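You operate a simulated robot arm through the tools that you are given. There is no shell and no other tool.

You are at the controls of a simulated robot arm. One attempt, no reset.

TASK
File sheet 25, then sheet 32 in the open binder.
Fine: on its rings; snap them shut.

Only the result counts: the job must be done as asked and must still hold three seconds after the hand-in. Knocking over, shifting, dropping, spilling or breaking anything else fails it. Flat cloth is picked up by pressing the open fingertips on it (5 to 10 N) and closing them slowly along it; thin cloth reads only 2 to 8 mm in the jaws.

THE ROBOT
A 7-joint arm with a four-finger gripper, fixed in place. Base frame: the origin is on the floor under the middle of its stand, x ahead of it, y to its left, z up; the work surface is at about z = 740. Units: mm, degrees, N and s.
It reaches about 1223 mm from its shoulder. Its first joint turns from -69.0 to 172.0 degrees. Payload 3.67 kg.
The TCP is the grasp point between the finger pads, 28 mm short of the fingertips. In the tool frame z runs along the fingers and y along their closing line. The gripper opens to 112 mm; its body begins 73 mm behind the TCP.
Orientation is that of the tool frame in the base frame, as a unit quaternion [x, y, z, w]. With the fingers straight down and closing along the base's y, the tool's x points along the base's -x, its y along +y and its z along -z.

THE INTERFACE
- The arm moves only by the tool servo_tool. Its argument "plan" is a list of rows, each an object of numbers (a shift or turn left out is 0, a gripper value left out holds the last): "fingers": the finger opening in mm, from 0 to 112; "tx", "ty", "tz": the shift along the tool's x, y, z in mm; "ax", "ay", "az": the turn, a rotation vector about the tool's x, y, z in degrees. In form: [{"fingers": .., "tx": .., "ty": .., "tz": .., "ax": .., "ay": .., "az": ..}, ...]. A call has 1 to 20 rows; each row is the pose to reach, as a shift and turn from the pose commanded when the call began, along the tool's axes at that moment. Each row takes 0.2 s and may step no farther than 50 mm and 8.6 degrees from the row before; otherwise, or with a gripper value out of range, the whole call is refused. Where a pose cannot be reached the arm comes as near as it can. A force on the tool above 40 N (or 10 N above the force at the start of the call, whichever is more), or a blocked arm, ends the call early, and 0.2 s more pass. Each finger travels about 102.5 mm/s and halts on what it meets, pressing with about 38 N; the grip force reading is that of the motor and also rises with nothing between the fingers. The clock runs only during rows and for 0.2 s after the last one: add rows that repeat a pose to give the fingers time. The reply holds the time, the measured pose of the TCP, the force on the tool along the base axes, the opening and the grip force, in the units named above and with some noise, with the torque about the TCP (base axes, N m) and any sound that the robot's microphone picked up, and new pictures: "views" is both (left out), scene, wrist or none.
- Cameras (640 x 400 px; columns grow to the right, rows downward): "scene" is fixed at [401.8, -648.3, 1491.8]; the picture's right is [0.59, -0.81, 0.00], its down [-0.59, -0.43, -0.69] and it looks along [0.55, 0.41, -0.73] (base axes); focal length 369 px, centre (320, 200). "wrist" rides on the gripper at [60, -18, -104] in the tool frame; the picture's right is [0.29, 0.96, 0.00], its down [-0.80, 0.24, -0.55] and it looks along [-0.53, 0.16, 0.83] (tool axes); focal length 234 px, centre (320, 200). There is no depth. A picture from a camera that has moved, and an enlarged one, comes with that camera's place and axes in the base frame and with its lens.
- move_column(by): slides the trunk up (or, below 0, down) by that many mm; the arm rides with it, the base frame stays. It gives what a move gives, with no picture.
- inspect(camera, box): a new picture of the part [left, top, right, bottom] of that camera's present view, enlarged. No time passes.
- close_job(): hands the job in; it is judged then, once.

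Places have to be worked out from the pictures, the camera data and where the tool is seen. Open the gripper and draw the arm clear of the work before you hand the job in, unless the task says otherwise.

The tools are called after "Call:" as name(argument=value, ...) on one line, values as JSON. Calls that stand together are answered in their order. servo_tool: Moves the arm, as the interface text tells. Its arguments: {"type":"object","properties":{"plan":{"type":"array","items":{"type":"object","properties":{"fingers":{"type":"number"},"tx":{"type":"number"},"ty":{"type":"number"},"tz":{"type":"number"},"ax":{"type":"number"},"ay":{"type":"number"},"az":{"type":"number"}}}},"views":{"type":"string","enum":["both","scene","wrist","none"]}},"required":["plan"]} The other tools are called the same way: move_column (by) moves the trunk up or down; inspect (camera, box) takes an enlarged picture of a part of a camera's view; close_job () hands the job in.

At the start:

```text
t: 0.0
position: [835.5, -276.5, 1070.9]
orientation: [0.0, 1.0, 0.001, 0.0]
ft_force: [-0.2, -0.2, 1.2]
moment: [-0.03, -0.04, 0.05]
grip_width: 111.7
gripper_force: 0.0
trunk travel left (down, up): [-500.0, 340.0]
```

scene: 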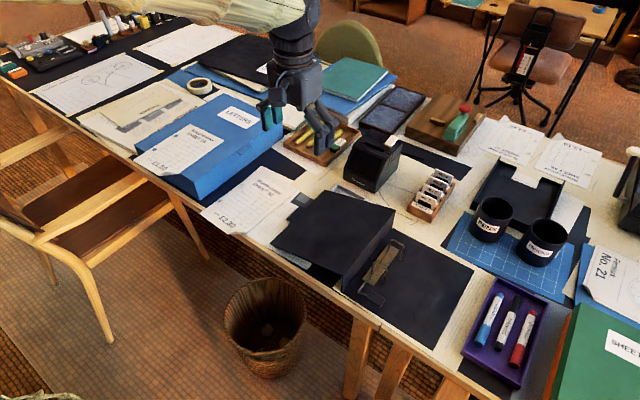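
wrist: 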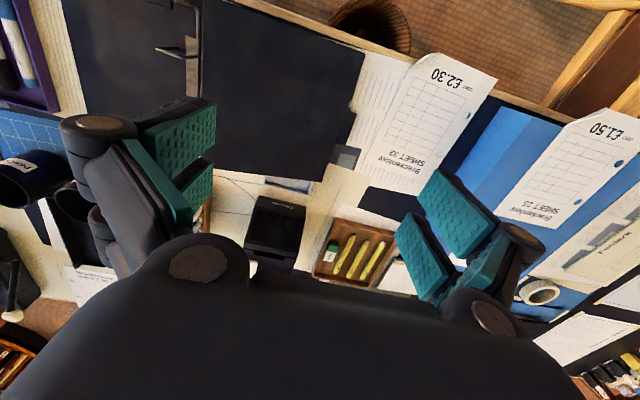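

I'll start by looking closely at the binder, sheets and rings before moving anything.

Call:
inspect(camera="scene", box=[260, 180, 480, 320])

Call:
inspect(camera="scene", box=[120, 80, 320, 240])

Call:
inspect(camera="wrist", box=[60, 0, 380, 200])

Call:
inspect(camera="wrist", box=[330, 40, 640, 240])

```text
2.86 times, centred on (370, 250) of scene
camera zoom: at [401.8, -648.3, 1491.8], right [0.59, -0.81, 0.0], down [-0.59, -0.43, -0.69], along [0.55, 0.41, -0.73], focal length 1055 px, centre (177, 57)
```

zoom: 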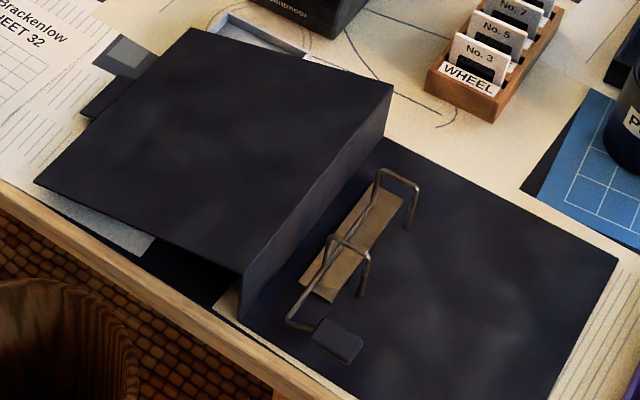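

```text
2.50 times, centred on (220, 160) of scene
camera zoom: at [401.8, -648.3, 1491.8], right [0.59, -0.81, 0.0], down [-0.59, -0.43, -0.69], along [0.55, 0.41, -0.73], focal length 923 px, centre (570, 300)
```

zoom: 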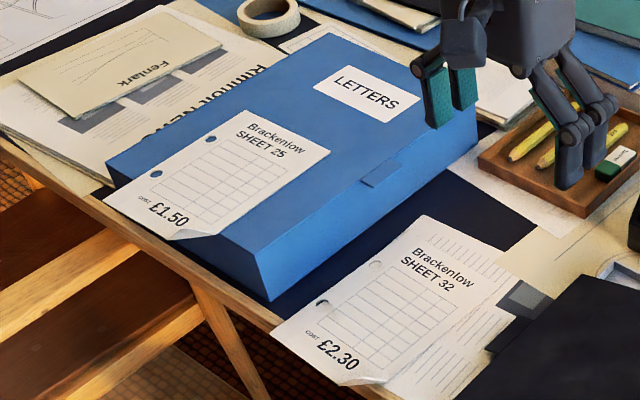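

```text
2.00 times, centred on (220, 100) of wrist
camera zoom: at [776.0, -296.2, 1176.6], right [-0.29, 0.96, 0.0], down [0.8, 0.24, 0.55], along [0.53, 0.16, -0.83], focal length 468 px, centre (520, 400)
```

zoom: 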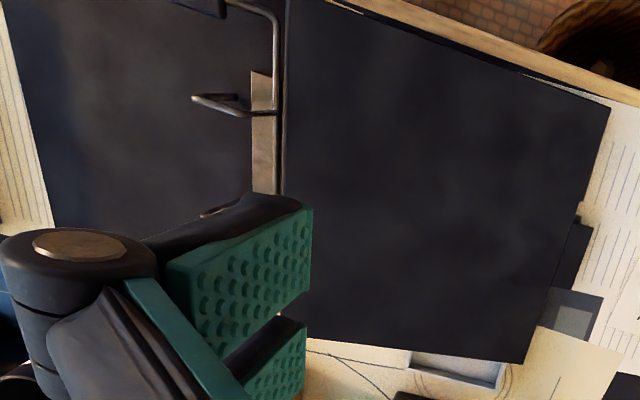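

```text
2.00 times, centred on (485, 140) of wrist
camera zoom: at [776.0, -296.2, 1176.6], right [-0.29, 0.96, 0.0], down [0.8, 0.24, 0.55], along [0.53, 0.16, -0.83], focal length 468 px, centre (-10, 320)
```

zoom: 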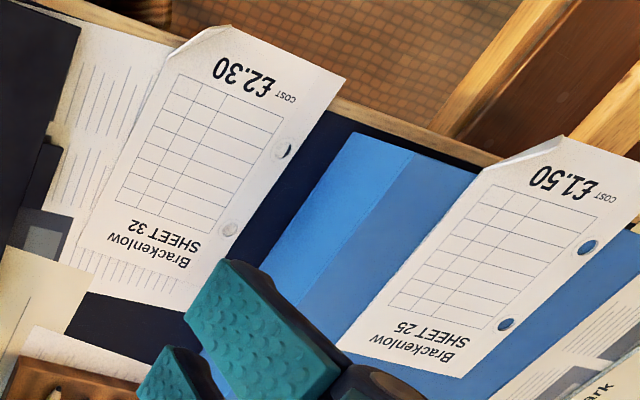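

The sheets' holes triangulate to about [871,241,815]/[790,237,815] for sheet 25 (on the letters box) and [876,-16,742]/[800,-9,742] for sheet 32. Now I need the ring mechanism in finer detail.

Call:
inspect(camera="scene", box=[350, 230, 414, 310])

Call:
inspect(camera="wrist", box=[140, 0, 220, 110])

Call:
inspect(camera="scene", box=[190, 160, 310, 240])

Call:
inspect(camera="scene", box=[130, 110, 240, 190])

```text
5.00 times, centred on (382, 270) of scene
camera zoom: at [401.8, -648.3, 1491.8], right [0.59, -0.81, 0.0], down [-0.59, -0.43, -0.69], along [0.55, 0.41, -0.73], focal length 1846 px, centre (10, -150)
```

zoom: 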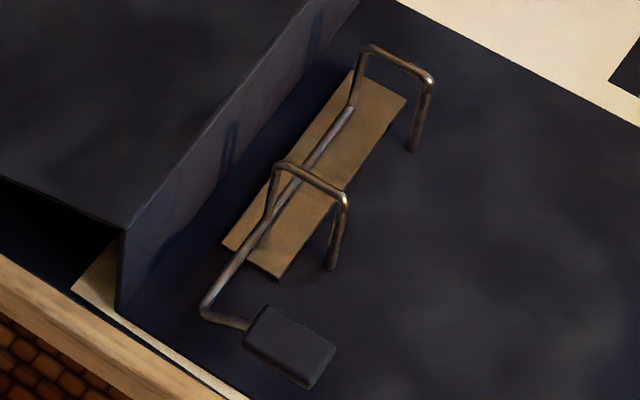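

```text
3.64 times, centred on (180, 55) of wrist
camera zoom: at [776.0, -296.2, 1176.6], right [-0.29, 0.96, 0.0], down [0.8, 0.24, 0.55], along [0.53, 0.16, -0.83], focal length 852 px, centre (829, 727)
```

zoom: 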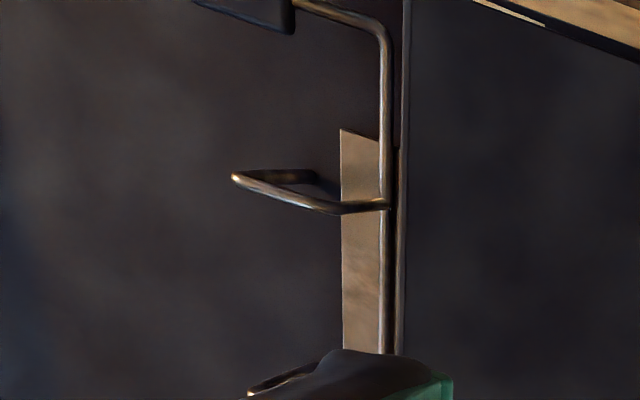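

```text
5.00 times, centred on (250, 200) of scene
camera zoom: at [401.8, -648.3, 1491.8], right [0.59, -0.81, 0.0], down [-0.59, -0.43, -0.69], along [0.55, 0.41, -0.73], focal length 1846 px, centre (670, 200)
```

zoom: 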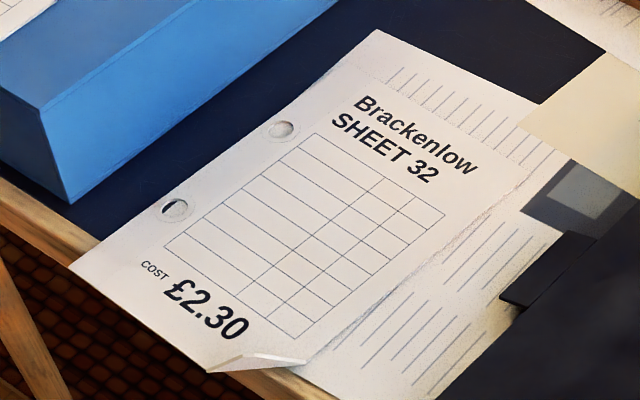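

```text
5.00 times, centred on (185, 150) of scene
camera zoom: at [401.8, -648.3, 1491.8], right [0.59, -0.81, 0.0], down [-0.59, -0.43, -0.69], along [0.55, 0.41, -0.73], focal length 1846 px, centre (995, 450)
```

zoom: 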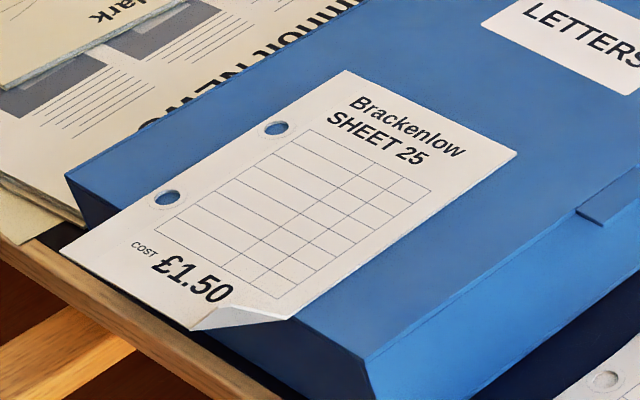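

The ring mechanism looks like two loops on a rod at y≈-470 with the lever pad near [784,-512,768]; I need a closer view to tell whether the rings are open or closed. I move the wrist camera nearer, staying high above everything.

Call:
servo_tool(plan=[{"tx": 8, "ty": -36, "tz": 18}, {"tx": 16, "ty": -72, "tz": 36}, {"tx": 24, "ty": -108, "tz": 54}, {"tx": 32, "ty": -144, "tz": 72}, {"tx": 40, "ty": -180, "tz": 90}, {"tx": 45, "ty": -214, "tz": 110}, {"tx": 45, "ty": -214, "tz": 110}], views="both")

```text
t: 1.6
position: [789.2, -489.4, 962.8]
orientation: [0.0, 1.0, 0.0, 0.0]
ft_force: [-0.4, 0.2, 1.1]
moment: [0.03, 0.0, -0.01]
grip_width: 111.5
gripper_force: 0.1
trunk travel left (down, up): [-500.0, 340.0]
camera wrist: at [730.8, -508.7, 1067.6], right [-0.29, 0.96, 0.0], down [0.8, 0.24, 0.55], along [0.53, 0.16, -0.83], focal length 234 px, centre (320, 200)
```

scene: 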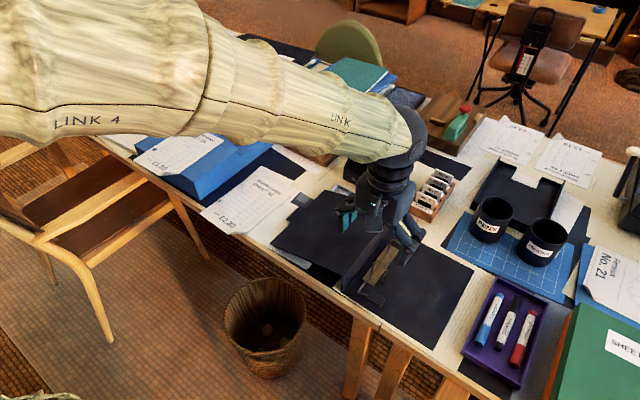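
wrist: 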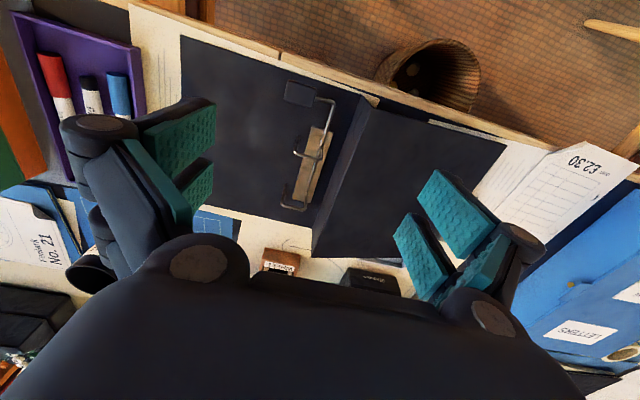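

Now a close view of the ring mechanism from nearly overhead, and from the scene camera.

Call:
inspect(camera="wrist", box=[250, 70, 390, 220])

Call:
inspect(camera="wrist", box=[275, 110, 345, 220])

Call:
inspect(camera="wrist", box=[270, 70, 350, 120])

```text
2.67 times, centred on (320, 145) of wrist
camera zoom: at [730.8, -508.7, 1067.6], right [-0.29, 0.96, 0.0], down [0.8, 0.24, 0.55], along [0.53, 0.16, -0.83], focal length 624 px, centre (320, 347)
```

zoom: 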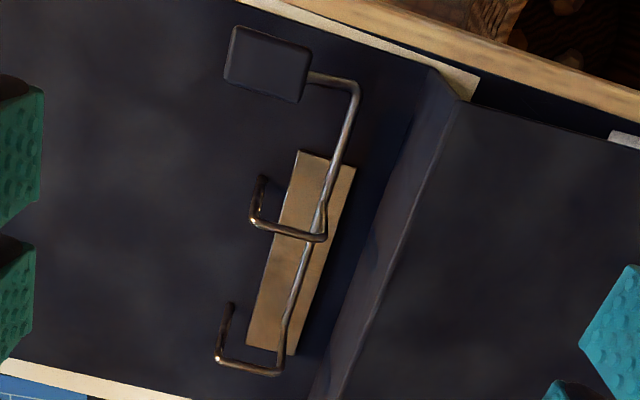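

```text
3.64 times, centred on (310, 165) of wrist
camera zoom: at [730.8, -508.7, 1067.6], right [-0.29, 0.96, 0.0], down [0.8, 0.24, 0.55], along [0.53, 0.16, -0.83], focal length 852 px, centre (356, 327)
```

zoom: 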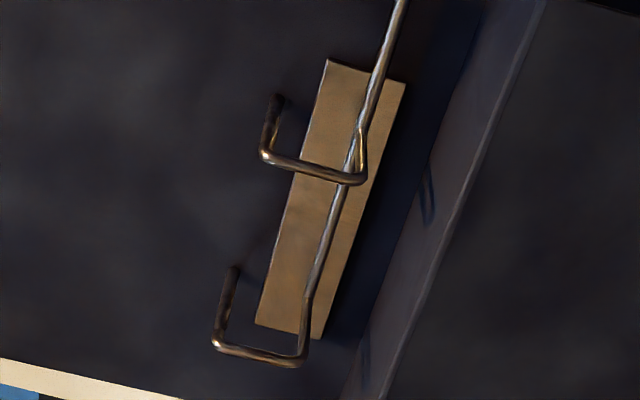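

```text
8.00 times, centred on (310, 95) of wrist
camera zoom: at [730.8, -508.7, 1067.6], right [-0.29, 0.96, 0.0], down [0.8, 0.24, 0.55], along [0.53, 0.16, -0.83], focal length 1873 px, centre (400, 1040)
```

zoom: 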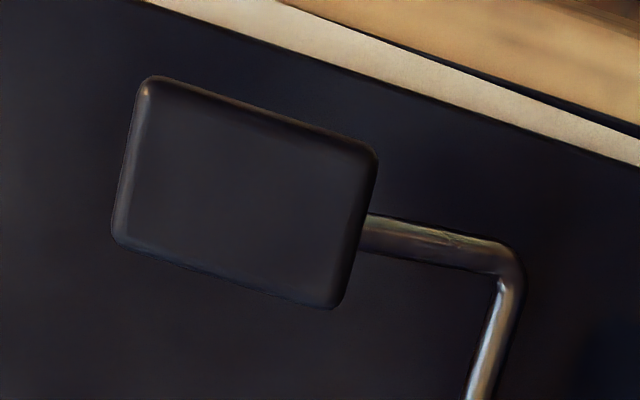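

Overhead views are ambiguous about whether the loop ends are seated or lifted, so I take a low, nearly horizontal look at the mechanism from the near side of the desk.

Call:
servo_tool(plan=[{"tx": 20, "ty": 6, "tz": 10, "ay": -8}, {"tx": 40, "ty": 12, "tz": 25, "ay": -16}, {"tx": 60, "ty": 18, "tz": 40, "ay": -24}, {"tx": 80, "ty": 22, "tz": 60, "ay": -32}, {"tx": 95, "ty": 25, "tz": 80, "ay": -40}, {"tx": 95, "ty": 25, "tz": 80, "ay": -40}], views="both")

```text
t: 3.0
position: [697.4, -463.9, 881.5]
orientation: [0.0, 0.939, 0.001, 0.343]
ft_force: [0.5, -0.1, -1.1]
moment: [-0.02, 0.02, 0.0]
grip_width: 112.0
gripper_force: 0.0
trunk travel left (down, up): [-500.0, 340.0]
camera wrist: at [583.8, -482.3, 923.3], right [-0.22, 0.96, -0.19], down [0.25, 0.24, 0.94], along [0.94, 0.16, -0.3], focal length 234 px, centre (320, 200)
```

scene: 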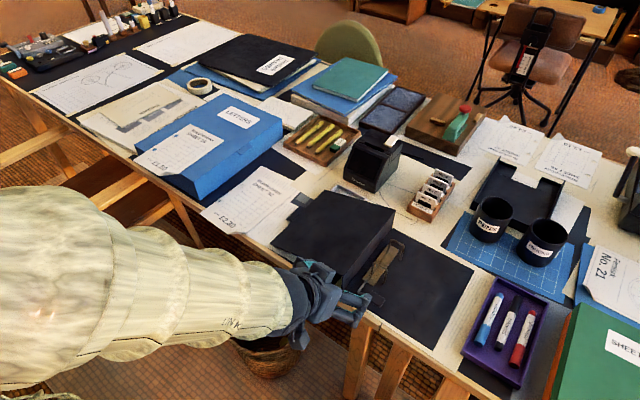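
wrist: 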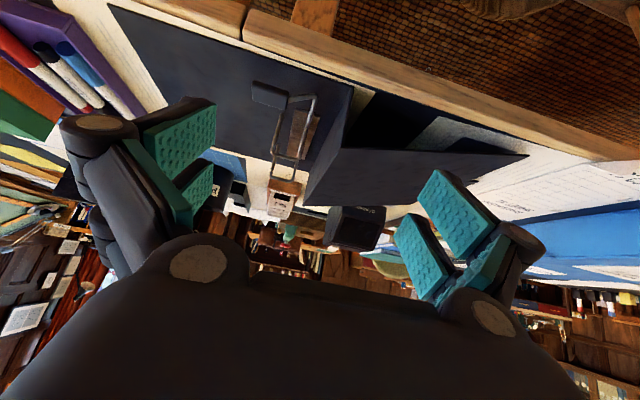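

Call:
inspect(camera="wrist", box=[230, 70, 350, 190])

Call:
inspect(camera="wrist", box=[260, 80, 330, 130])

Call:
inspect(camera="wrist", box=[260, 120, 330, 170])

```text
3.33 times, centred on (290, 130) of wrist
camera zoom: at [583.8, -482.3, 923.3], right [-0.22, 0.96, -0.19], down [0.25, 0.24, 0.94], along [0.94, 0.16, -0.3], focal length 781 px, centre (420, 433)
```

zoom: 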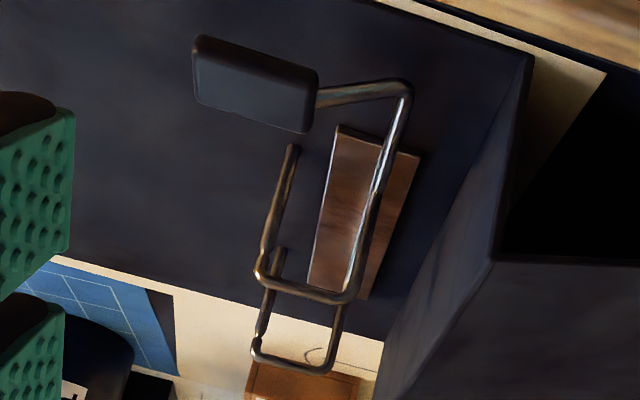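

```text
8.00 times, centred on (295, 105) of wrist
camera zoom: at [583.8, -482.3, 923.3], right [-0.22, 0.96, -0.19], down [0.25, 0.24, 0.94], along [0.94, 0.16, -0.3], focal length 1873 px, centre (520, 960)
```

zoom: 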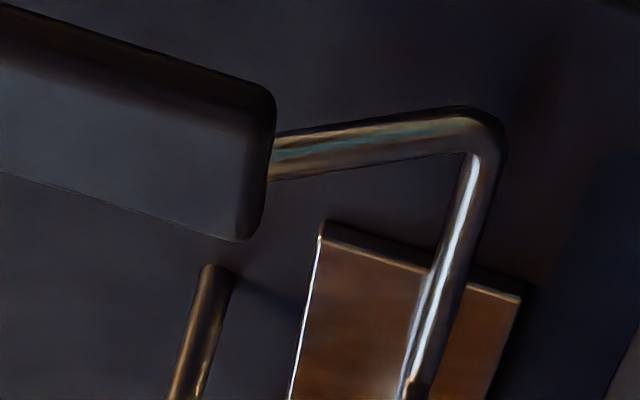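

```text
8.00 times, centred on (295, 145) of wrist
camera zoom: at [583.8, -482.3, 923.3], right [-0.22, 0.96, -0.19], down [0.25, 0.24, 0.94], along [0.94, 0.16, -0.3], focal length 1873 px, centre (520, 640)
```

zoom: 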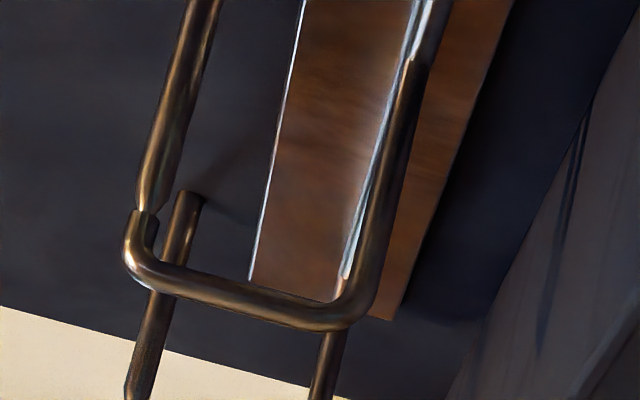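

The posts are fixed on the cover with tapered tips, and the arches hang from the rod; the tips look nearly mated. I zoom in on both tips to see whether there is a gap.

Call:
inspect(camera="wrist", box=[268, 136, 292, 154])

Call:
inspect(camera="wrist", box=[262, 162, 292, 184])

Call:
inspect(camera="scene", box=[356, 230, 404, 290])

```text
16.00 times, centred on (280, 145) of wrist
camera zoom: at [583.8, -482.3, 923.3], right [-0.22, 0.96, -0.19], down [0.25, 0.24, 0.94], along [0.94, 0.16, -0.3], focal length 3747 px, centre (960, 1080)
```

zoom: 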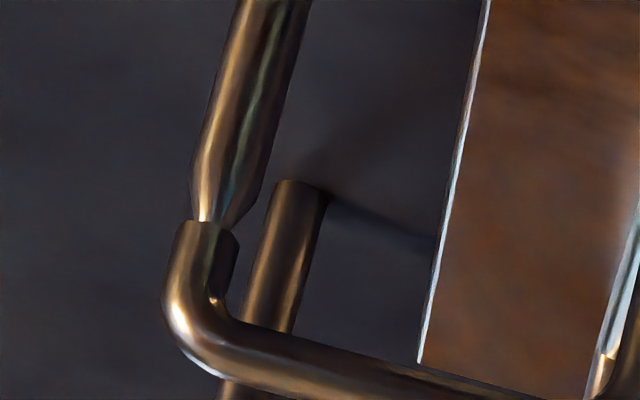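

```text
16.00 times, centred on (277, 173) of wrist
camera zoom: at [583.8, -482.3, 923.3], right [-0.22, 0.96, -0.19], down [0.25, 0.24, 0.94], along [0.94, 0.16, -0.3], focal length 3747 px, centre (1008, 632)
```

zoom: 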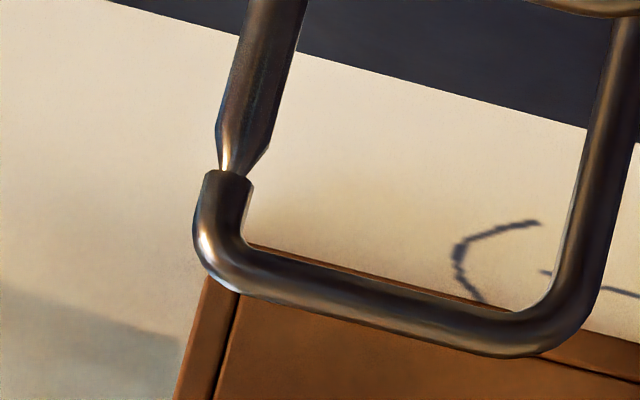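

```text
6.67 times, centred on (380, 260) of scene
camera zoom: at [401.8, -648.3, 1491.8], right [0.59, -0.81, 0.0], down [-0.59, -0.43, -0.69], along [0.55, 0.41, -0.73], focal length 2461 px, centre (-80, -200)
```

zoom: 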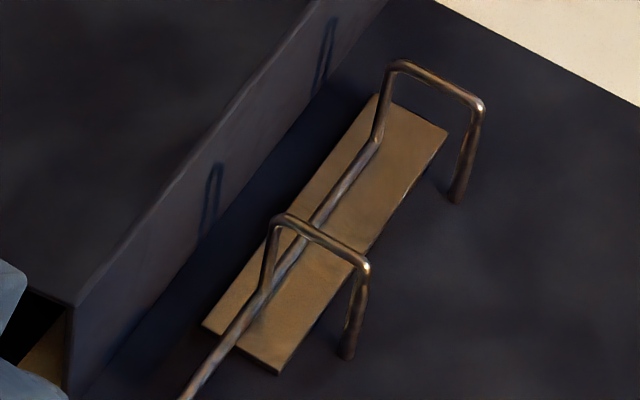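

The rings are in fact shut: tapered fixed posts (about [840,-504] and [918,-506], tips near z≈790) are seated in the arch tips. The lever pad spans about x 773–796, y -533…-499, z≈769, so I must lift it to open the rings first. I go upright above the pad and turn the gripper to close along x.

Call:
servo_tool(plan=[{"tx": -20, "ty": -19, "tz": 4, "ay": 8}, {"tx": -40, "ty": -38, "tz": 8, "ay": 16}, {"tx": -60, "ty": -57, "tz": 12, "ay": 24}, {"tx": -80, "ty": -76, "tz": 16, "ay": 32}, {"tx": -98, "ty": -96, "tz": 18.5, "ay": 40}, {"tx": -98, "ty": -96, "tz": 18.5, "ay": 40}], views="none")

```text
t: 4.4
position: [782.0, -561.9, 932.3]
orientation: [-0.001, 1.0, 0.0, -0.001]
ft_force: [-0.9, 0.9, -1.0]
moment: [-0.07, -0.01, -0.02]
grip_width: 111.8
gripper_force: 0.0
trunk travel left (down, up): [-500.0, 340.0]
```

Upright at [782,-562,932]. Now I turn the gripper 90° about its axis and narrow the opening.

Call:
servo_tool(plan=[{"az": 8, "fingers": 60}, {"az": 16}, {"az": 24}, {"az": 32}, {"az": 40}, {"az": 48}, {"az": 56}, {"az": 64}, {"az": 72}, {"az": 80}, {"az": 88}, {"az": 90}, {"az": 90}], views="both")

```text
t: 7.2
position: [783.2, -561.8, 930.9]
orientation: [0.708, 0.706, 0.0, 0.0]
ft_force: [0.2, -0.4, 0.1]
moment: [0.01, 0.01, -0.02]
grip_width: 60.1
gripper_force: 0.1
trunk travel left (down, up): [-500.0, 340.0]
camera wrist: at [764.6, -502.7, 1035.5], right [0.96, 0.29, 0.0], down [0.24, -0.8, 0.55], along [0.16, -0.53, -0.83], focal length 234 px, centre (320, 200)
```

scene: 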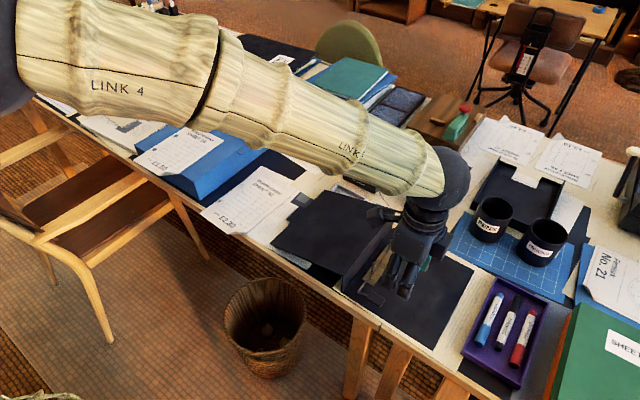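
wrist: 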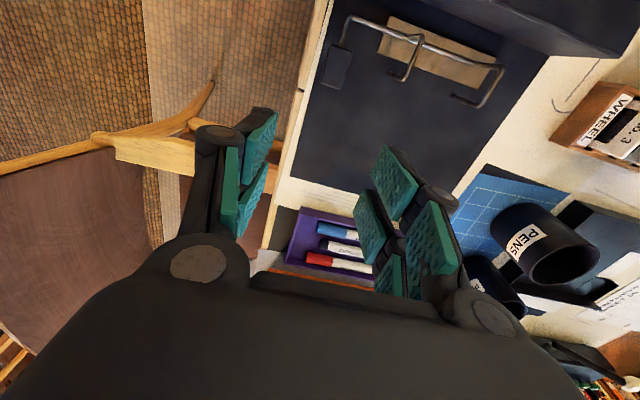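

Fingers now close along x. I tilt the tool 40° so it leans back toward −y and come to a stand-off from the lever pad, with a narrower opening so the +x fingers stay clear of the near post.

Call:
servo_tool(plan=[{"ay": 8, "tx": -3, "tz": 14, "ty": 1.3, "fingers": 44}, {"ay": 16, "tx": -6, "tz": 28, "ty": 1.3}, {"ay": 24, "tx": -9, "tz": 42, "ty": 1.3}, {"ay": 32, "tx": -12, "tz": 56, "ty": 1.3}, {"ay": 40, "tx": -15, "tz": 70, "ty": 1.3}, {"ay": 40, "tx": -15, "tz": 70, "ty": 1.3}], views="both")

```text
t: 8.6
position: [783.1, -577.0, 861.2]
orientation: [0.664, 0.664, 0.243, -0.242]
ft_force: [0.1, 0.1, 0.3]
moment: [0.03, 0.01, -0.01]
grip_width: 43.7
gripper_force: 0.1
trunk travel left (down, up): [-500.0, 340.0]
camera wrist: at [765.8, -599.0, 980.0], right [0.96, 0.22, 0.19], down [0.24, -0.97, -0.09], along [0.16, 0.13, -0.98], focal length 234 px, centre (320, 200)
```

scene: 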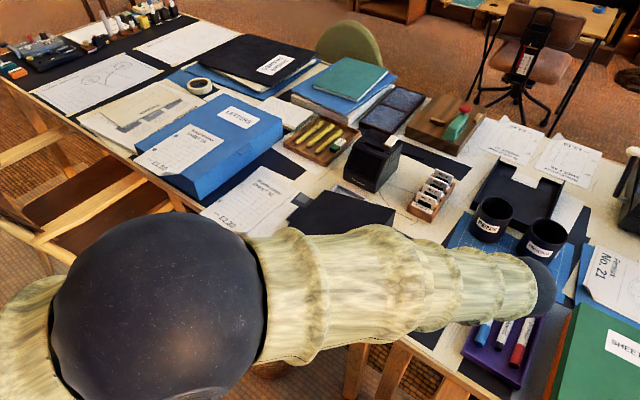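
wrist: 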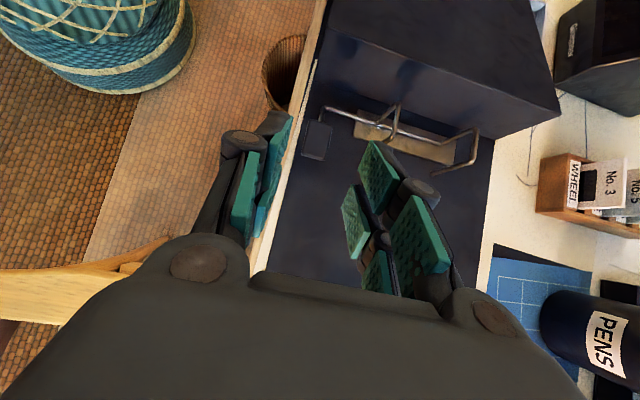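

The pad is visible between the open jaws' line of approach. I zoom to confirm the pad's position from this view before going in.

Call:
inspect(camera="wrist", box=[230, 80, 490, 240])

Call:
inspect(camera="wrist", box=[290, 90, 370, 170])

```text
2.46 times, centred on (360, 160) of wrist
camera zoom: at [765.8, -599.0, 980.0], right [0.96, 0.22, 0.19], down [0.24, -0.97, -0.09], along [0.16, 0.13, -0.98], focal length 576 px, centre (222, 298)
```

zoom: 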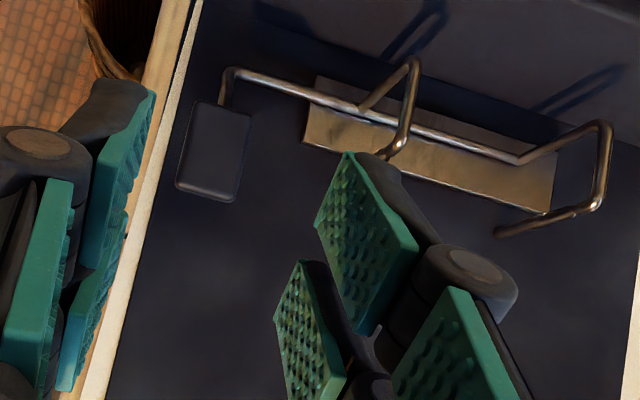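

```text
5.00 times, centred on (330, 130) of wrist
camera zoom: at [765.8, -599.0, 980.0], right [0.96, 0.22, 0.19], down [0.24, -0.97, -0.09], along [0.16, 0.13, -0.98], focal length 1171 px, centre (270, 550)
```

zoom: 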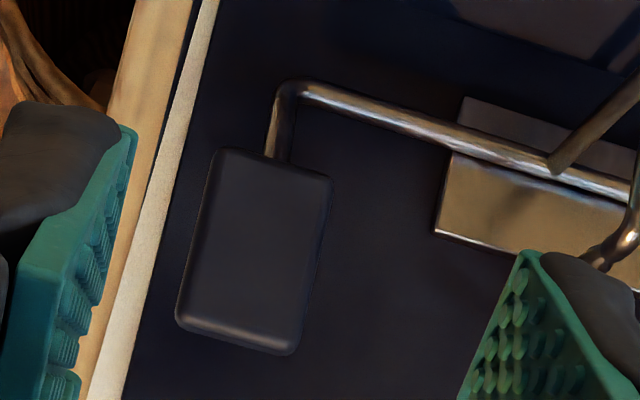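

The pad centre is confirmed at about (784.7,-517,770), with its sides at x≈773 and 796.5. A 40° lean would put the lower finger corner into the cover, so I reduce the lean to 20° and stop short of the pad.

Call:
servo_tool(plan=[{"ay": -7, "tx": 3.5, "ty": 1.6, "tz": 15, "fingers": 37}, {"ay": -14, "tx": 7, "ty": 1.6, "tz": 30}, {"ay": -20, "tx": 10.3, "ty": 1.6, "tz": 45}, {"ay": -20, "tx": 10.3, "ty": 1.6, "tz": 45}], views="wrist")

```text
t: 9.6
position: [784.9, -539.6, 832.0]
orientation: [0.697, 0.695, 0.123, -0.122]
ft_force: [0.6, 0.4, -0.5]
moment: [0.04, 0.01, -0.02]
grip_width: 37.0
gripper_force: 0.2
trunk travel left (down, up): [-500.0, 340.0]
camera wrist: at [767.9, -520.6, 950.8], right [0.96, 0.27, 0.1], down [0.24, -0.94, 0.25], along [0.16, -0.21, -0.96], focal length 234 px, centre (320, 200)
```

wrist: 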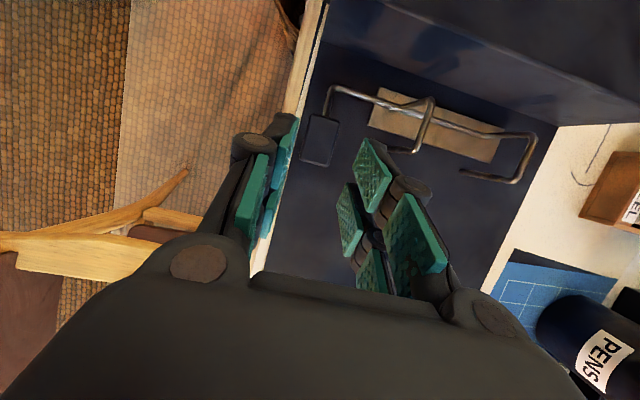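

Aligned with the pad; I advance slowly along the tool axis so the fingertips straddle it.

Call:
servo_tool(plan=[{"tz": 10}, {"tz": 20}, {"tz": 28}, {"tz": 34}, {"tz": 40}, {"tz": 44}, {"tz": 47}, {"tz": 47}], views="both")

```text
t: 11.4
position: [786.7, -524.0, 788.7]
orientation: [0.697, 0.696, 0.123, -0.122]
ft_force: [-0.5, -0.8, 0.0]
moment: [0.0, 0.01, -0.03]
grip_width: 36.8
gripper_force: 0.2
trunk travel left (down, up): [-500.0, 340.0]
camera wrist: at [768.3, -505.0, 907.7], right [0.96, 0.27, 0.1], down [0.24, -0.94, 0.25], along [0.16, -0.21, -0.96], focal length 234 px, centre (320, 200)
```

scene: 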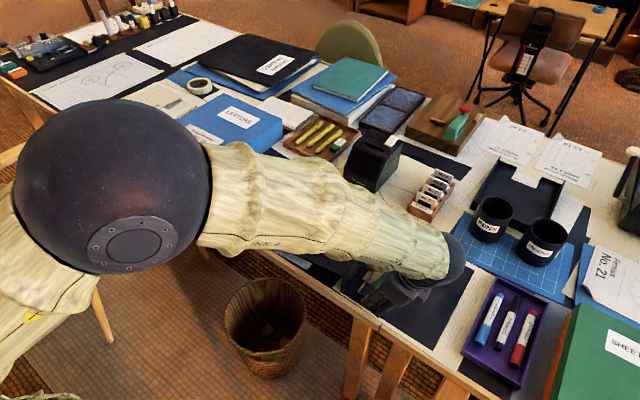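
wrist: 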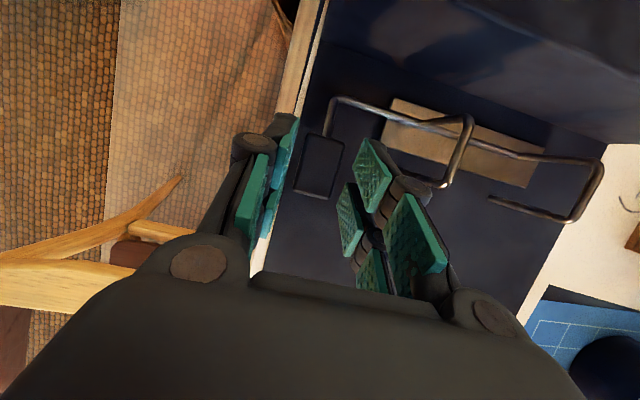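

Call:
inspect(camera="wrist", box=[250, 90, 450, 250])

Call:
inspect(camera="scene", box=[330, 230, 430, 330])

```text
2.50 times, centred on (350, 170) of wrist
camera zoom: at [768.3, -505.0, 907.7], right [0.96, 0.27, 0.1], down [0.24, -0.94, 0.25], along [0.16, -0.21, -0.96], focal length 585 px, centre (245, 275)
```

zoom: 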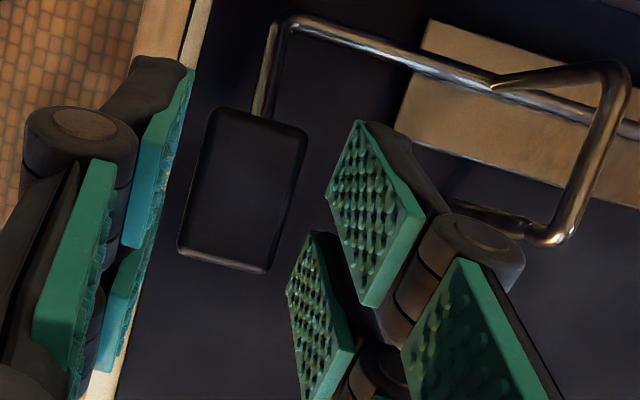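

```text
4.00 times, centred on (380, 280) of scene
camera zoom: at [401.8, -648.3, 1491.8], right [0.59, -0.81, 0.0], down [-0.59, -0.43, -0.69], along [0.55, 0.41, -0.73], focal length 1477 px, centre (80, -120)
```

zoom: 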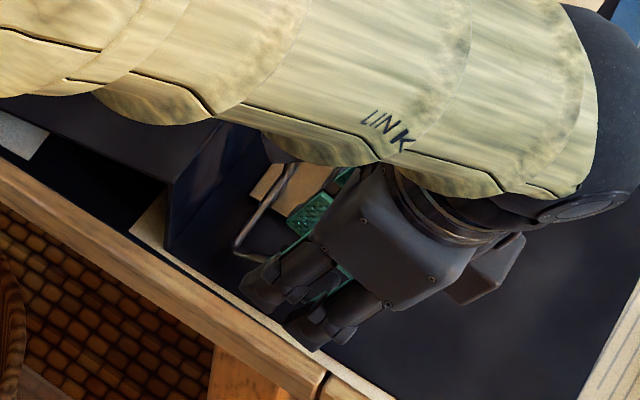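

The pad lies between the distal finger pads, about 20 mm beyond the TCP. I close on it gradually.

Call:
servo_tool(plan=[{"fingers": 31}, {"fingers": 27}, {"fingers": 24}, {"fingers": 22}, {"fingers": 20}, {"fingers": 20}, {"fingers": 20}], views="wrist")

Call:
inspect(camera="wrist", box=[250, 90, 450, 250])

```text
t: 13.0
position: [785.2, -525.1, 788.9]
orientation: [0.697, 0.695, 0.123, -0.123]
ft_force: [-2.2, -0.5, -0.4]
moment: [-0.03, 0.0, 0.11]
grip_width: 23.7
gripper_force: 37.9
trunk travel left (down, up): [-500.0, 340.0]
camera wrist: at [768.2, -505.1, 907.8], right [0.96, 0.27, 0.1], down [0.24, -0.94, 0.25], along [0.16, -0.21, -0.96], focal length 234 px, centre (320, 200)
```

wrist: 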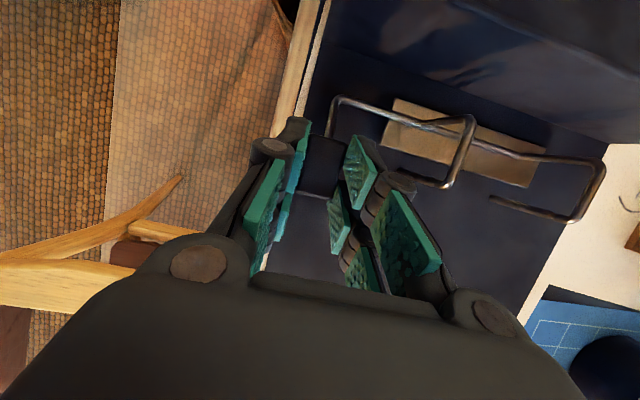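

```text
2.50 times, centred on (350, 170) of wrist
camera zoom: at [768.2, -505.1, 907.8], right [0.96, 0.27, 0.1], down [0.24, -0.94, 0.25], along [0.16, -0.21, -0.96], focal length 585 px, centre (245, 275)
```

zoom: 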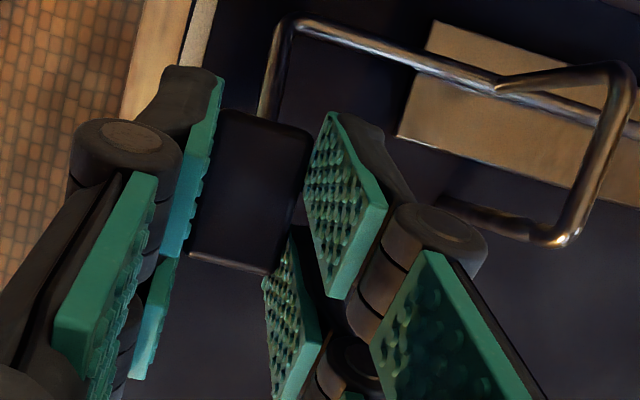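

The pad is gripped (23.7 mm, 38 N). I now swing it up about the rod axis (y≈-473.5, z≈756) in small steps and watch the force.

Call:
servo_tool(plan=[{"ay": -4, "tx": 3.4, "tz": -2.4}, {"ay": -8, "tx": 6.9, "tz": -4.6}, {"ay": -12, "tx": 10.6, "tz": -6.5}, {"ay": -16, "tx": 14.4, "tz": -8.2}], views="wrist")

Call:
inspect(camera="wrist", box=[250, 70, 450, 230])

```text
t: 14.0
position: [784.7, -512.2, 802.9]
orientation: [0.708, 0.706, 0.025, -0.024]
ft_force: [1.5, 5.3, 3.0]
moment: [0.32, 0.33, 0.13]
grip_width: 23.6
gripper_force: 38.4
trunk travel left (down, up): [-500.0, 340.0]
camera wrist: at [768.3, -460.8, 910.6], right [0.96, 0.29, 0.02], down [0.24, -0.83, 0.5], along [0.16, -0.47, -0.87], focal length 234 px, centre (320, 200)
```

wrist: 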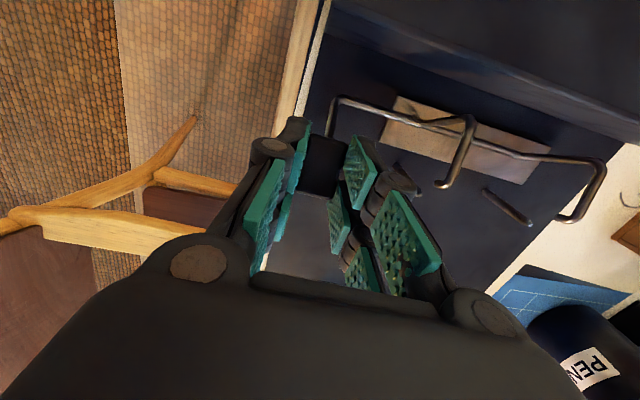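

```text
2.50 times, centred on (350, 150) of wrist
camera zoom: at [768.3, -460.8, 910.6], right [0.96, 0.29, 0.02], down [0.24, -0.83, 0.5], along [0.16, -0.47, -0.87], focal length 585 px, centre (245, 325)
```

zoom: 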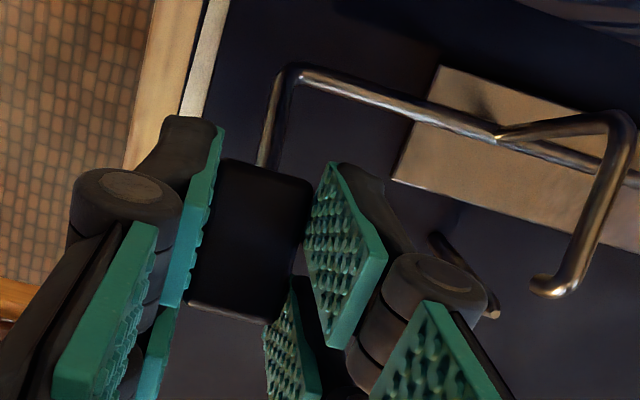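

The arches have lifted off the posts with only ~6 N. I continue the swing in the same arc.

Call:
servo_tool(plan=[{"ay": -4, "tx": 3.4, "tz": -2.4}, {"ay": -8, "tx": 6.9, "tz": -4.6}, {"ay": -12, "tx": 10.6, "tz": -6.5}, {"ay": -16, "tx": 14.4, "tz": -8.2}], views="wrist")

```text
t: 15.0
position: [786.2, -500.4, 811.2]
orientation: [0.704, 0.703, -0.074, 0.074]
ft_force: [3.0, 4.7, 6.4]
moment: [0.44, 0.22, 0.21]
grip_width: 23.4
gripper_force: 38.1
trunk travel left (down, up): [-500.0, 340.0]
camera wrist: at [767.7, -420.5, 900.8], right [0.96, 0.28, -0.06], down [0.24, -0.66, 0.71], along [0.16, -0.69, -0.7], focal length 234 px, centre (320, 200)
```

wrist: 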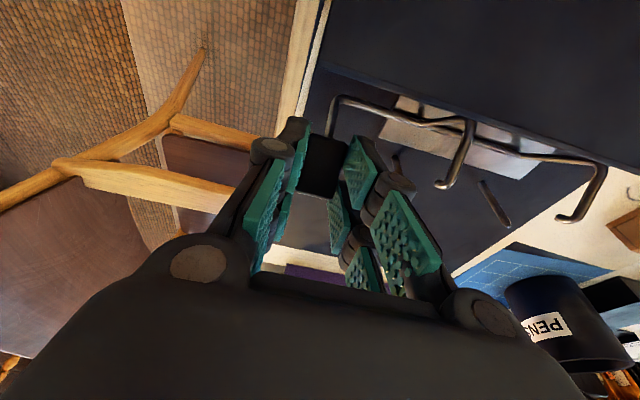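

Now about 32° open with small forces. I continue further to give more clearance at the posts.

Call:
servo_tool(plan=[{"ay": -3, "tx": 2.5, "tz": -1.8}, {"ay": -6, "tx": 5.1, "tz": -3.5}, {"ay": -9, "tx": 7.8, "tz": -5.1}, {"ay": -12, "tx": 10.6, "tz": -6.5}], views="wrist")

```text
t: 16.0
position: [784.7, -488.2, 814.4]
orientation: [0.692, 0.691, -0.147, 0.148]
ft_force: [-0.9, 1.4, 0.7]
moment: [0.02, 0.3, 0.16]
grip_width: 23.4
gripper_force: 37.6
trunk travel left (down, up): [-500.0, 340.0]
camera wrist: at [767.8, -391.6, 886.0], right [0.96, 0.26, -0.12], down [0.24, -0.5, 0.83], along [0.16, -0.82, -0.54], focal length 234 px, centre (320, 200)
```

wrist: 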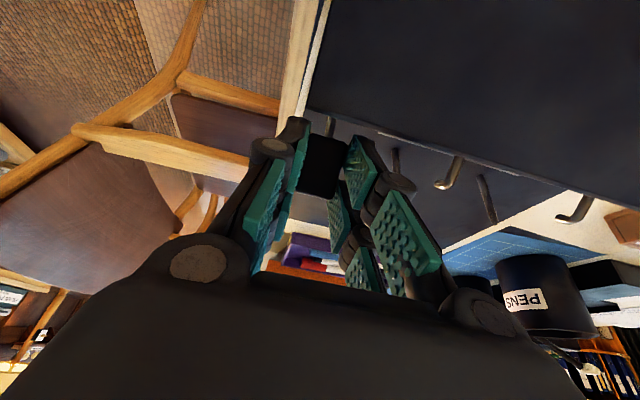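

Call:
servo_tool(plan=[{"ay": -2, "tx": 1.7, "tz": -1.2}, {"ay": -4, "tx": 3.4, "tz": -2.4}, {"ay": -6, "tx": 5.1, "tz": -3.5}, {"ay": -6, "tx": 5.1, "tz": -3.5}], views="scene")

Call:
inspect(camera="wrist", box=[290, 90, 450, 230])

```text
t: 17.0
position: [785.2, -481.1, 815.6]
orientation: [0.683, 0.683, -0.183, 0.183]
ft_force: [-0.4, -0.6, -0.2]
moment: [0.02, 0.04, 0.18]
grip_width: 23.8
gripper_force: 38.3
trunk travel left (down, up): [-500.0, 340.0]
```

scene: 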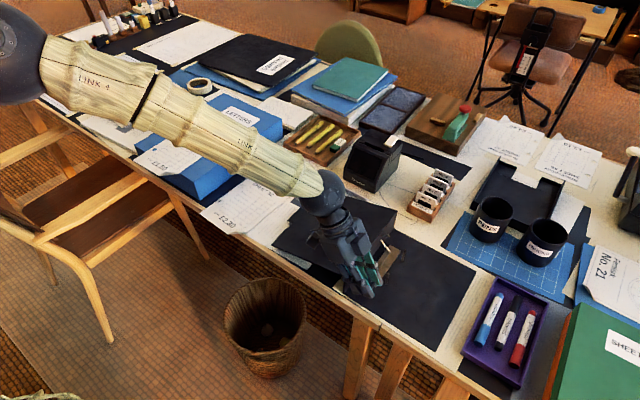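

```text
2.86 times, centred on (370, 160) of wrist
camera zoom: at [767.2, -378.7, 876.4], right [0.96, 0.25, -0.14], down [0.24, -0.41, 0.88], along [0.16, -0.88, -0.46], focal length 669 px, centre (177, 314)
```

zoom: 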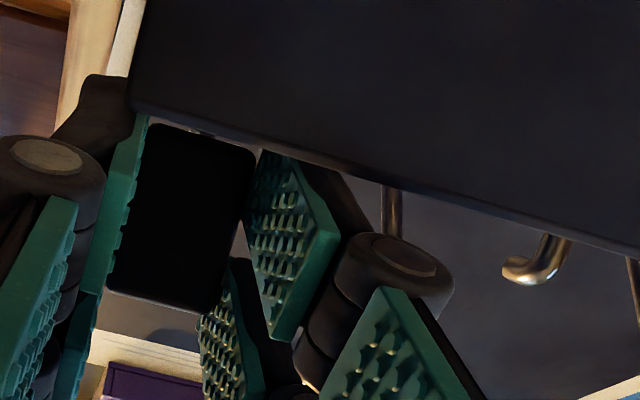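

Call:
inspect(camera="scene", box=[270, 170, 430, 310])

```text
2.86 times, centred on (350, 240) of scene
camera zoom: at [401.8, -648.3, 1491.8], right [0.59, -0.81, 0.0], down [-0.59, -0.43, -0.69], along [0.55, 0.41, -0.73], focal length 1055 px, centre (234, 86)
```

zoom: 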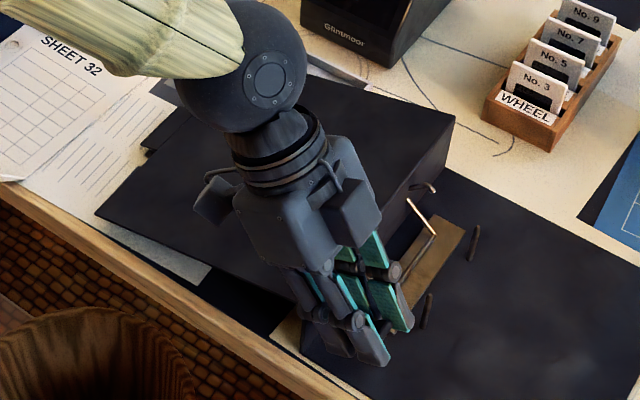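

The arches stand clear of the posts and the load has dropped to zero at about 50°. I release the pad gently and check that the lever stays up.

Call:
servo_tool(plan=[{"fingers": 25}, {"fingers": 28}, {"fingers": 32}, {"fingers": 36}, {"fingers": 36}], views="wrist")

Call:
inspect(camera="wrist", box=[290, 90, 450, 230])

Call:
inspect(camera="scene", box=[330, 210, 430, 310])

```text
t: 18.2
position: [784.8, -481.4, 815.2]
orientation: [0.683, 0.683, -0.183, 0.183]
ft_force: [0.1, -0.5, -0.5]
moment: [0.02, 0.02, 0.0]
grip_width: 35.8
gripper_force: 0.1
trunk travel left (down, up): [-500.0, 340.0]
camera wrist: at [767.2, -378.8, 876.4], right [0.96, 0.25, -0.14], down [0.24, -0.41, 0.88], along [0.16, -0.88, -0.46], focal length 234 px, centre (320, 200)
```

wrist: 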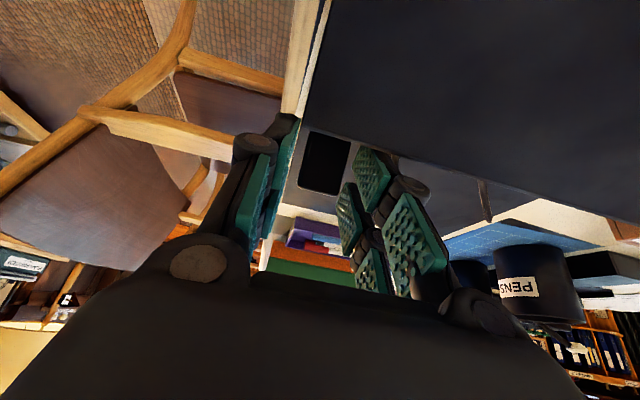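

```text
2.86 times, centred on (370, 160) of wrist
camera zoom: at [767.2, -378.8, 876.4], right [0.96, 0.25, -0.14], down [0.24, -0.41, 0.88], along [0.16, -0.88, -0.46], focal length 669 px, centre (177, 314)
```

zoom: 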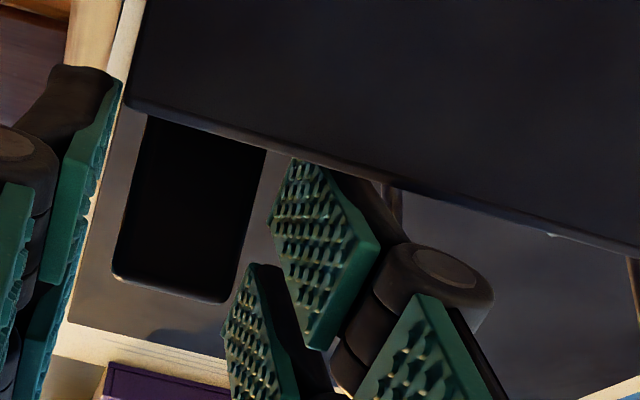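

```text
4.00 times, centred on (380, 260) of scene
camera zoom: at [401.8, -648.3, 1491.8], right [0.59, -0.81, 0.0], down [-0.59, -0.43, -0.69], along [0.55, 0.41, -0.73], focal length 1477 px, centre (80, -40)
```

zoom: 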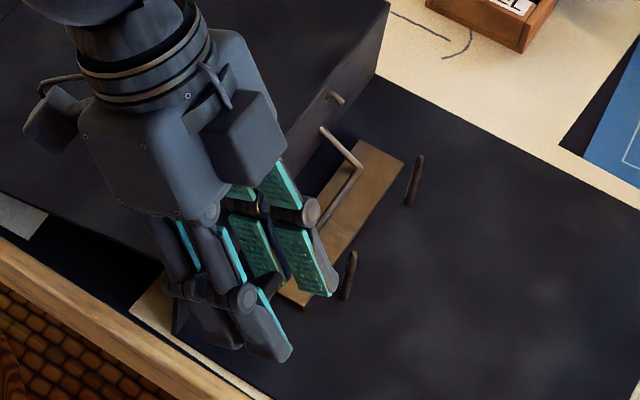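

After release the lever sprang further open and stays there; both posts stand free. I withdraw straight back along the tool axis.

Call:
servo_tool(plan=[{"tz": -10}, {"tz": -25}, {"tz": -45}, {"tz": -75}, {"tz": -110}, {"tz": -110}], views="both")

Call:
inspect(camera="wrist", box=[250, 90, 510, 250])

Call:
inspect(camera="scene", box=[330, 220, 430, 310])

```text
t: 19.6
position: [780.6, -435.1, 899.0]
orientation: [0.687, 0.68, -0.187, 0.174]
ft_force: [-0.8, 1.4, -0.8]
moment: [-0.01, -0.04, 0.01]
grip_width: 36.1
gripper_force: 0.1
trunk travel left (down, up): [-500.0, 340.0]
camera wrist: at [764.8, -331.2, 961.0], right [0.96, 0.24, -0.16], down [0.25, -0.42, 0.87], along [0.14, -0.87, -0.46], focal length 234 px, centre (320, 200)
```

scene: 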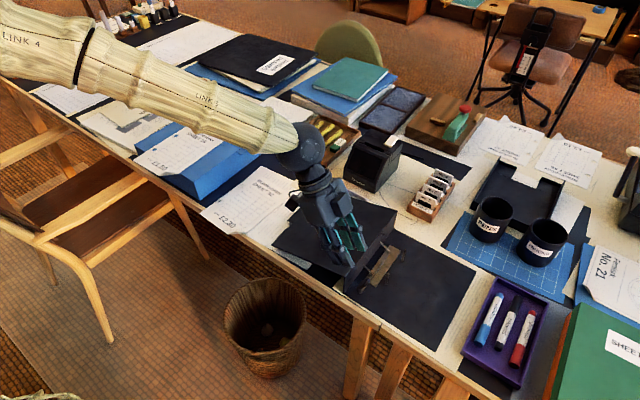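
wrist: 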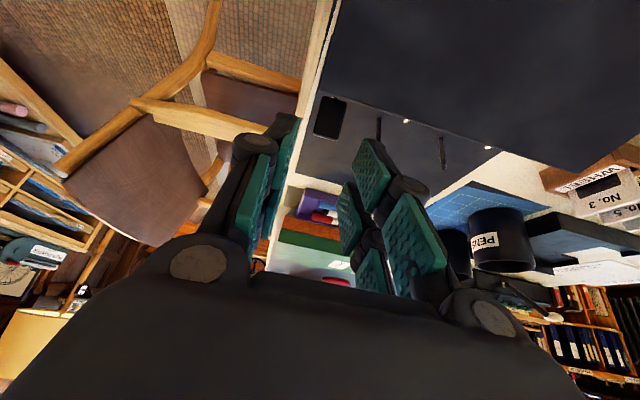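

```text
2.46 times, centred on (380, 170) of wrist
camera zoom: at [764.8, -331.2, 961.0], right [0.96, 0.24, -0.16], down [0.25, -0.42, 0.87], along [0.14, -0.87, -0.46], focal length 576 px, centre (172, 274)
```

zoom: 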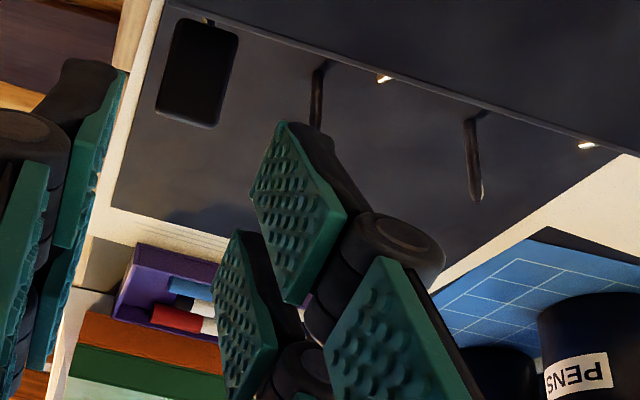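

```text
4.44 times, centred on (380, 265) of scene
camera zoom: at [401.8, -648.3, 1491.8], right [0.59, -0.81, 0.0], down [-0.59, -0.43, -0.69], along [0.55, 0.41, -0.73], focal length 1641 px, centre (53, -89)
```

zoom: 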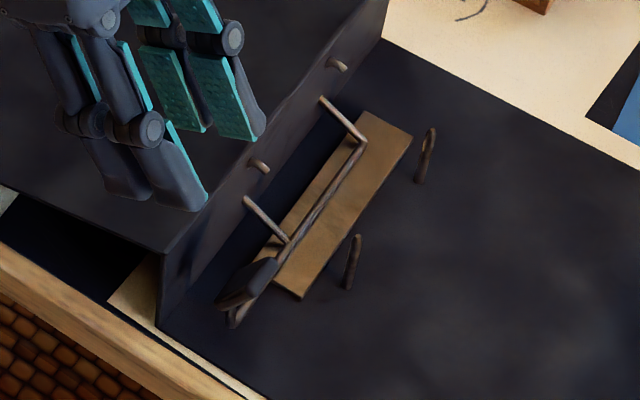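

The lever now rests fully open and the posts stand free at about (845,-508) and (925,-508), tips near z≈790. I bring the tool upright and away, to set up for fetching sheet 25.

Call:
servo_tool(plan=[{"ay": 6, "tx": 13, "ty": -6, "tz": -31}, {"ay": 12, "tx": 26, "ty": -12, "tz": -62}, {"ay": 18, "tx": 40, "ty": -18, "tz": -93}, {"ay": 24, "tx": 53, "ty": -24, "tz": -124}, {"ay": 30, "tx": 66, "ty": -30, "tz": -155}, {"ay": 30, "tx": 66, "ty": -30, "tz": -155}], views="none")

```text
t: 21.0
position: [756.0, -290.4, 1014.3]
orientation: [0.707, 0.707, 0.001, -0.001]
ft_force: [-0.2, 0.5, 0.4]
moment: [-0.02, 0.0, 0.01]
grip_width: 35.7
gripper_force: 0.1
trunk travel left (down, up): [-500.0, 340.0]
```

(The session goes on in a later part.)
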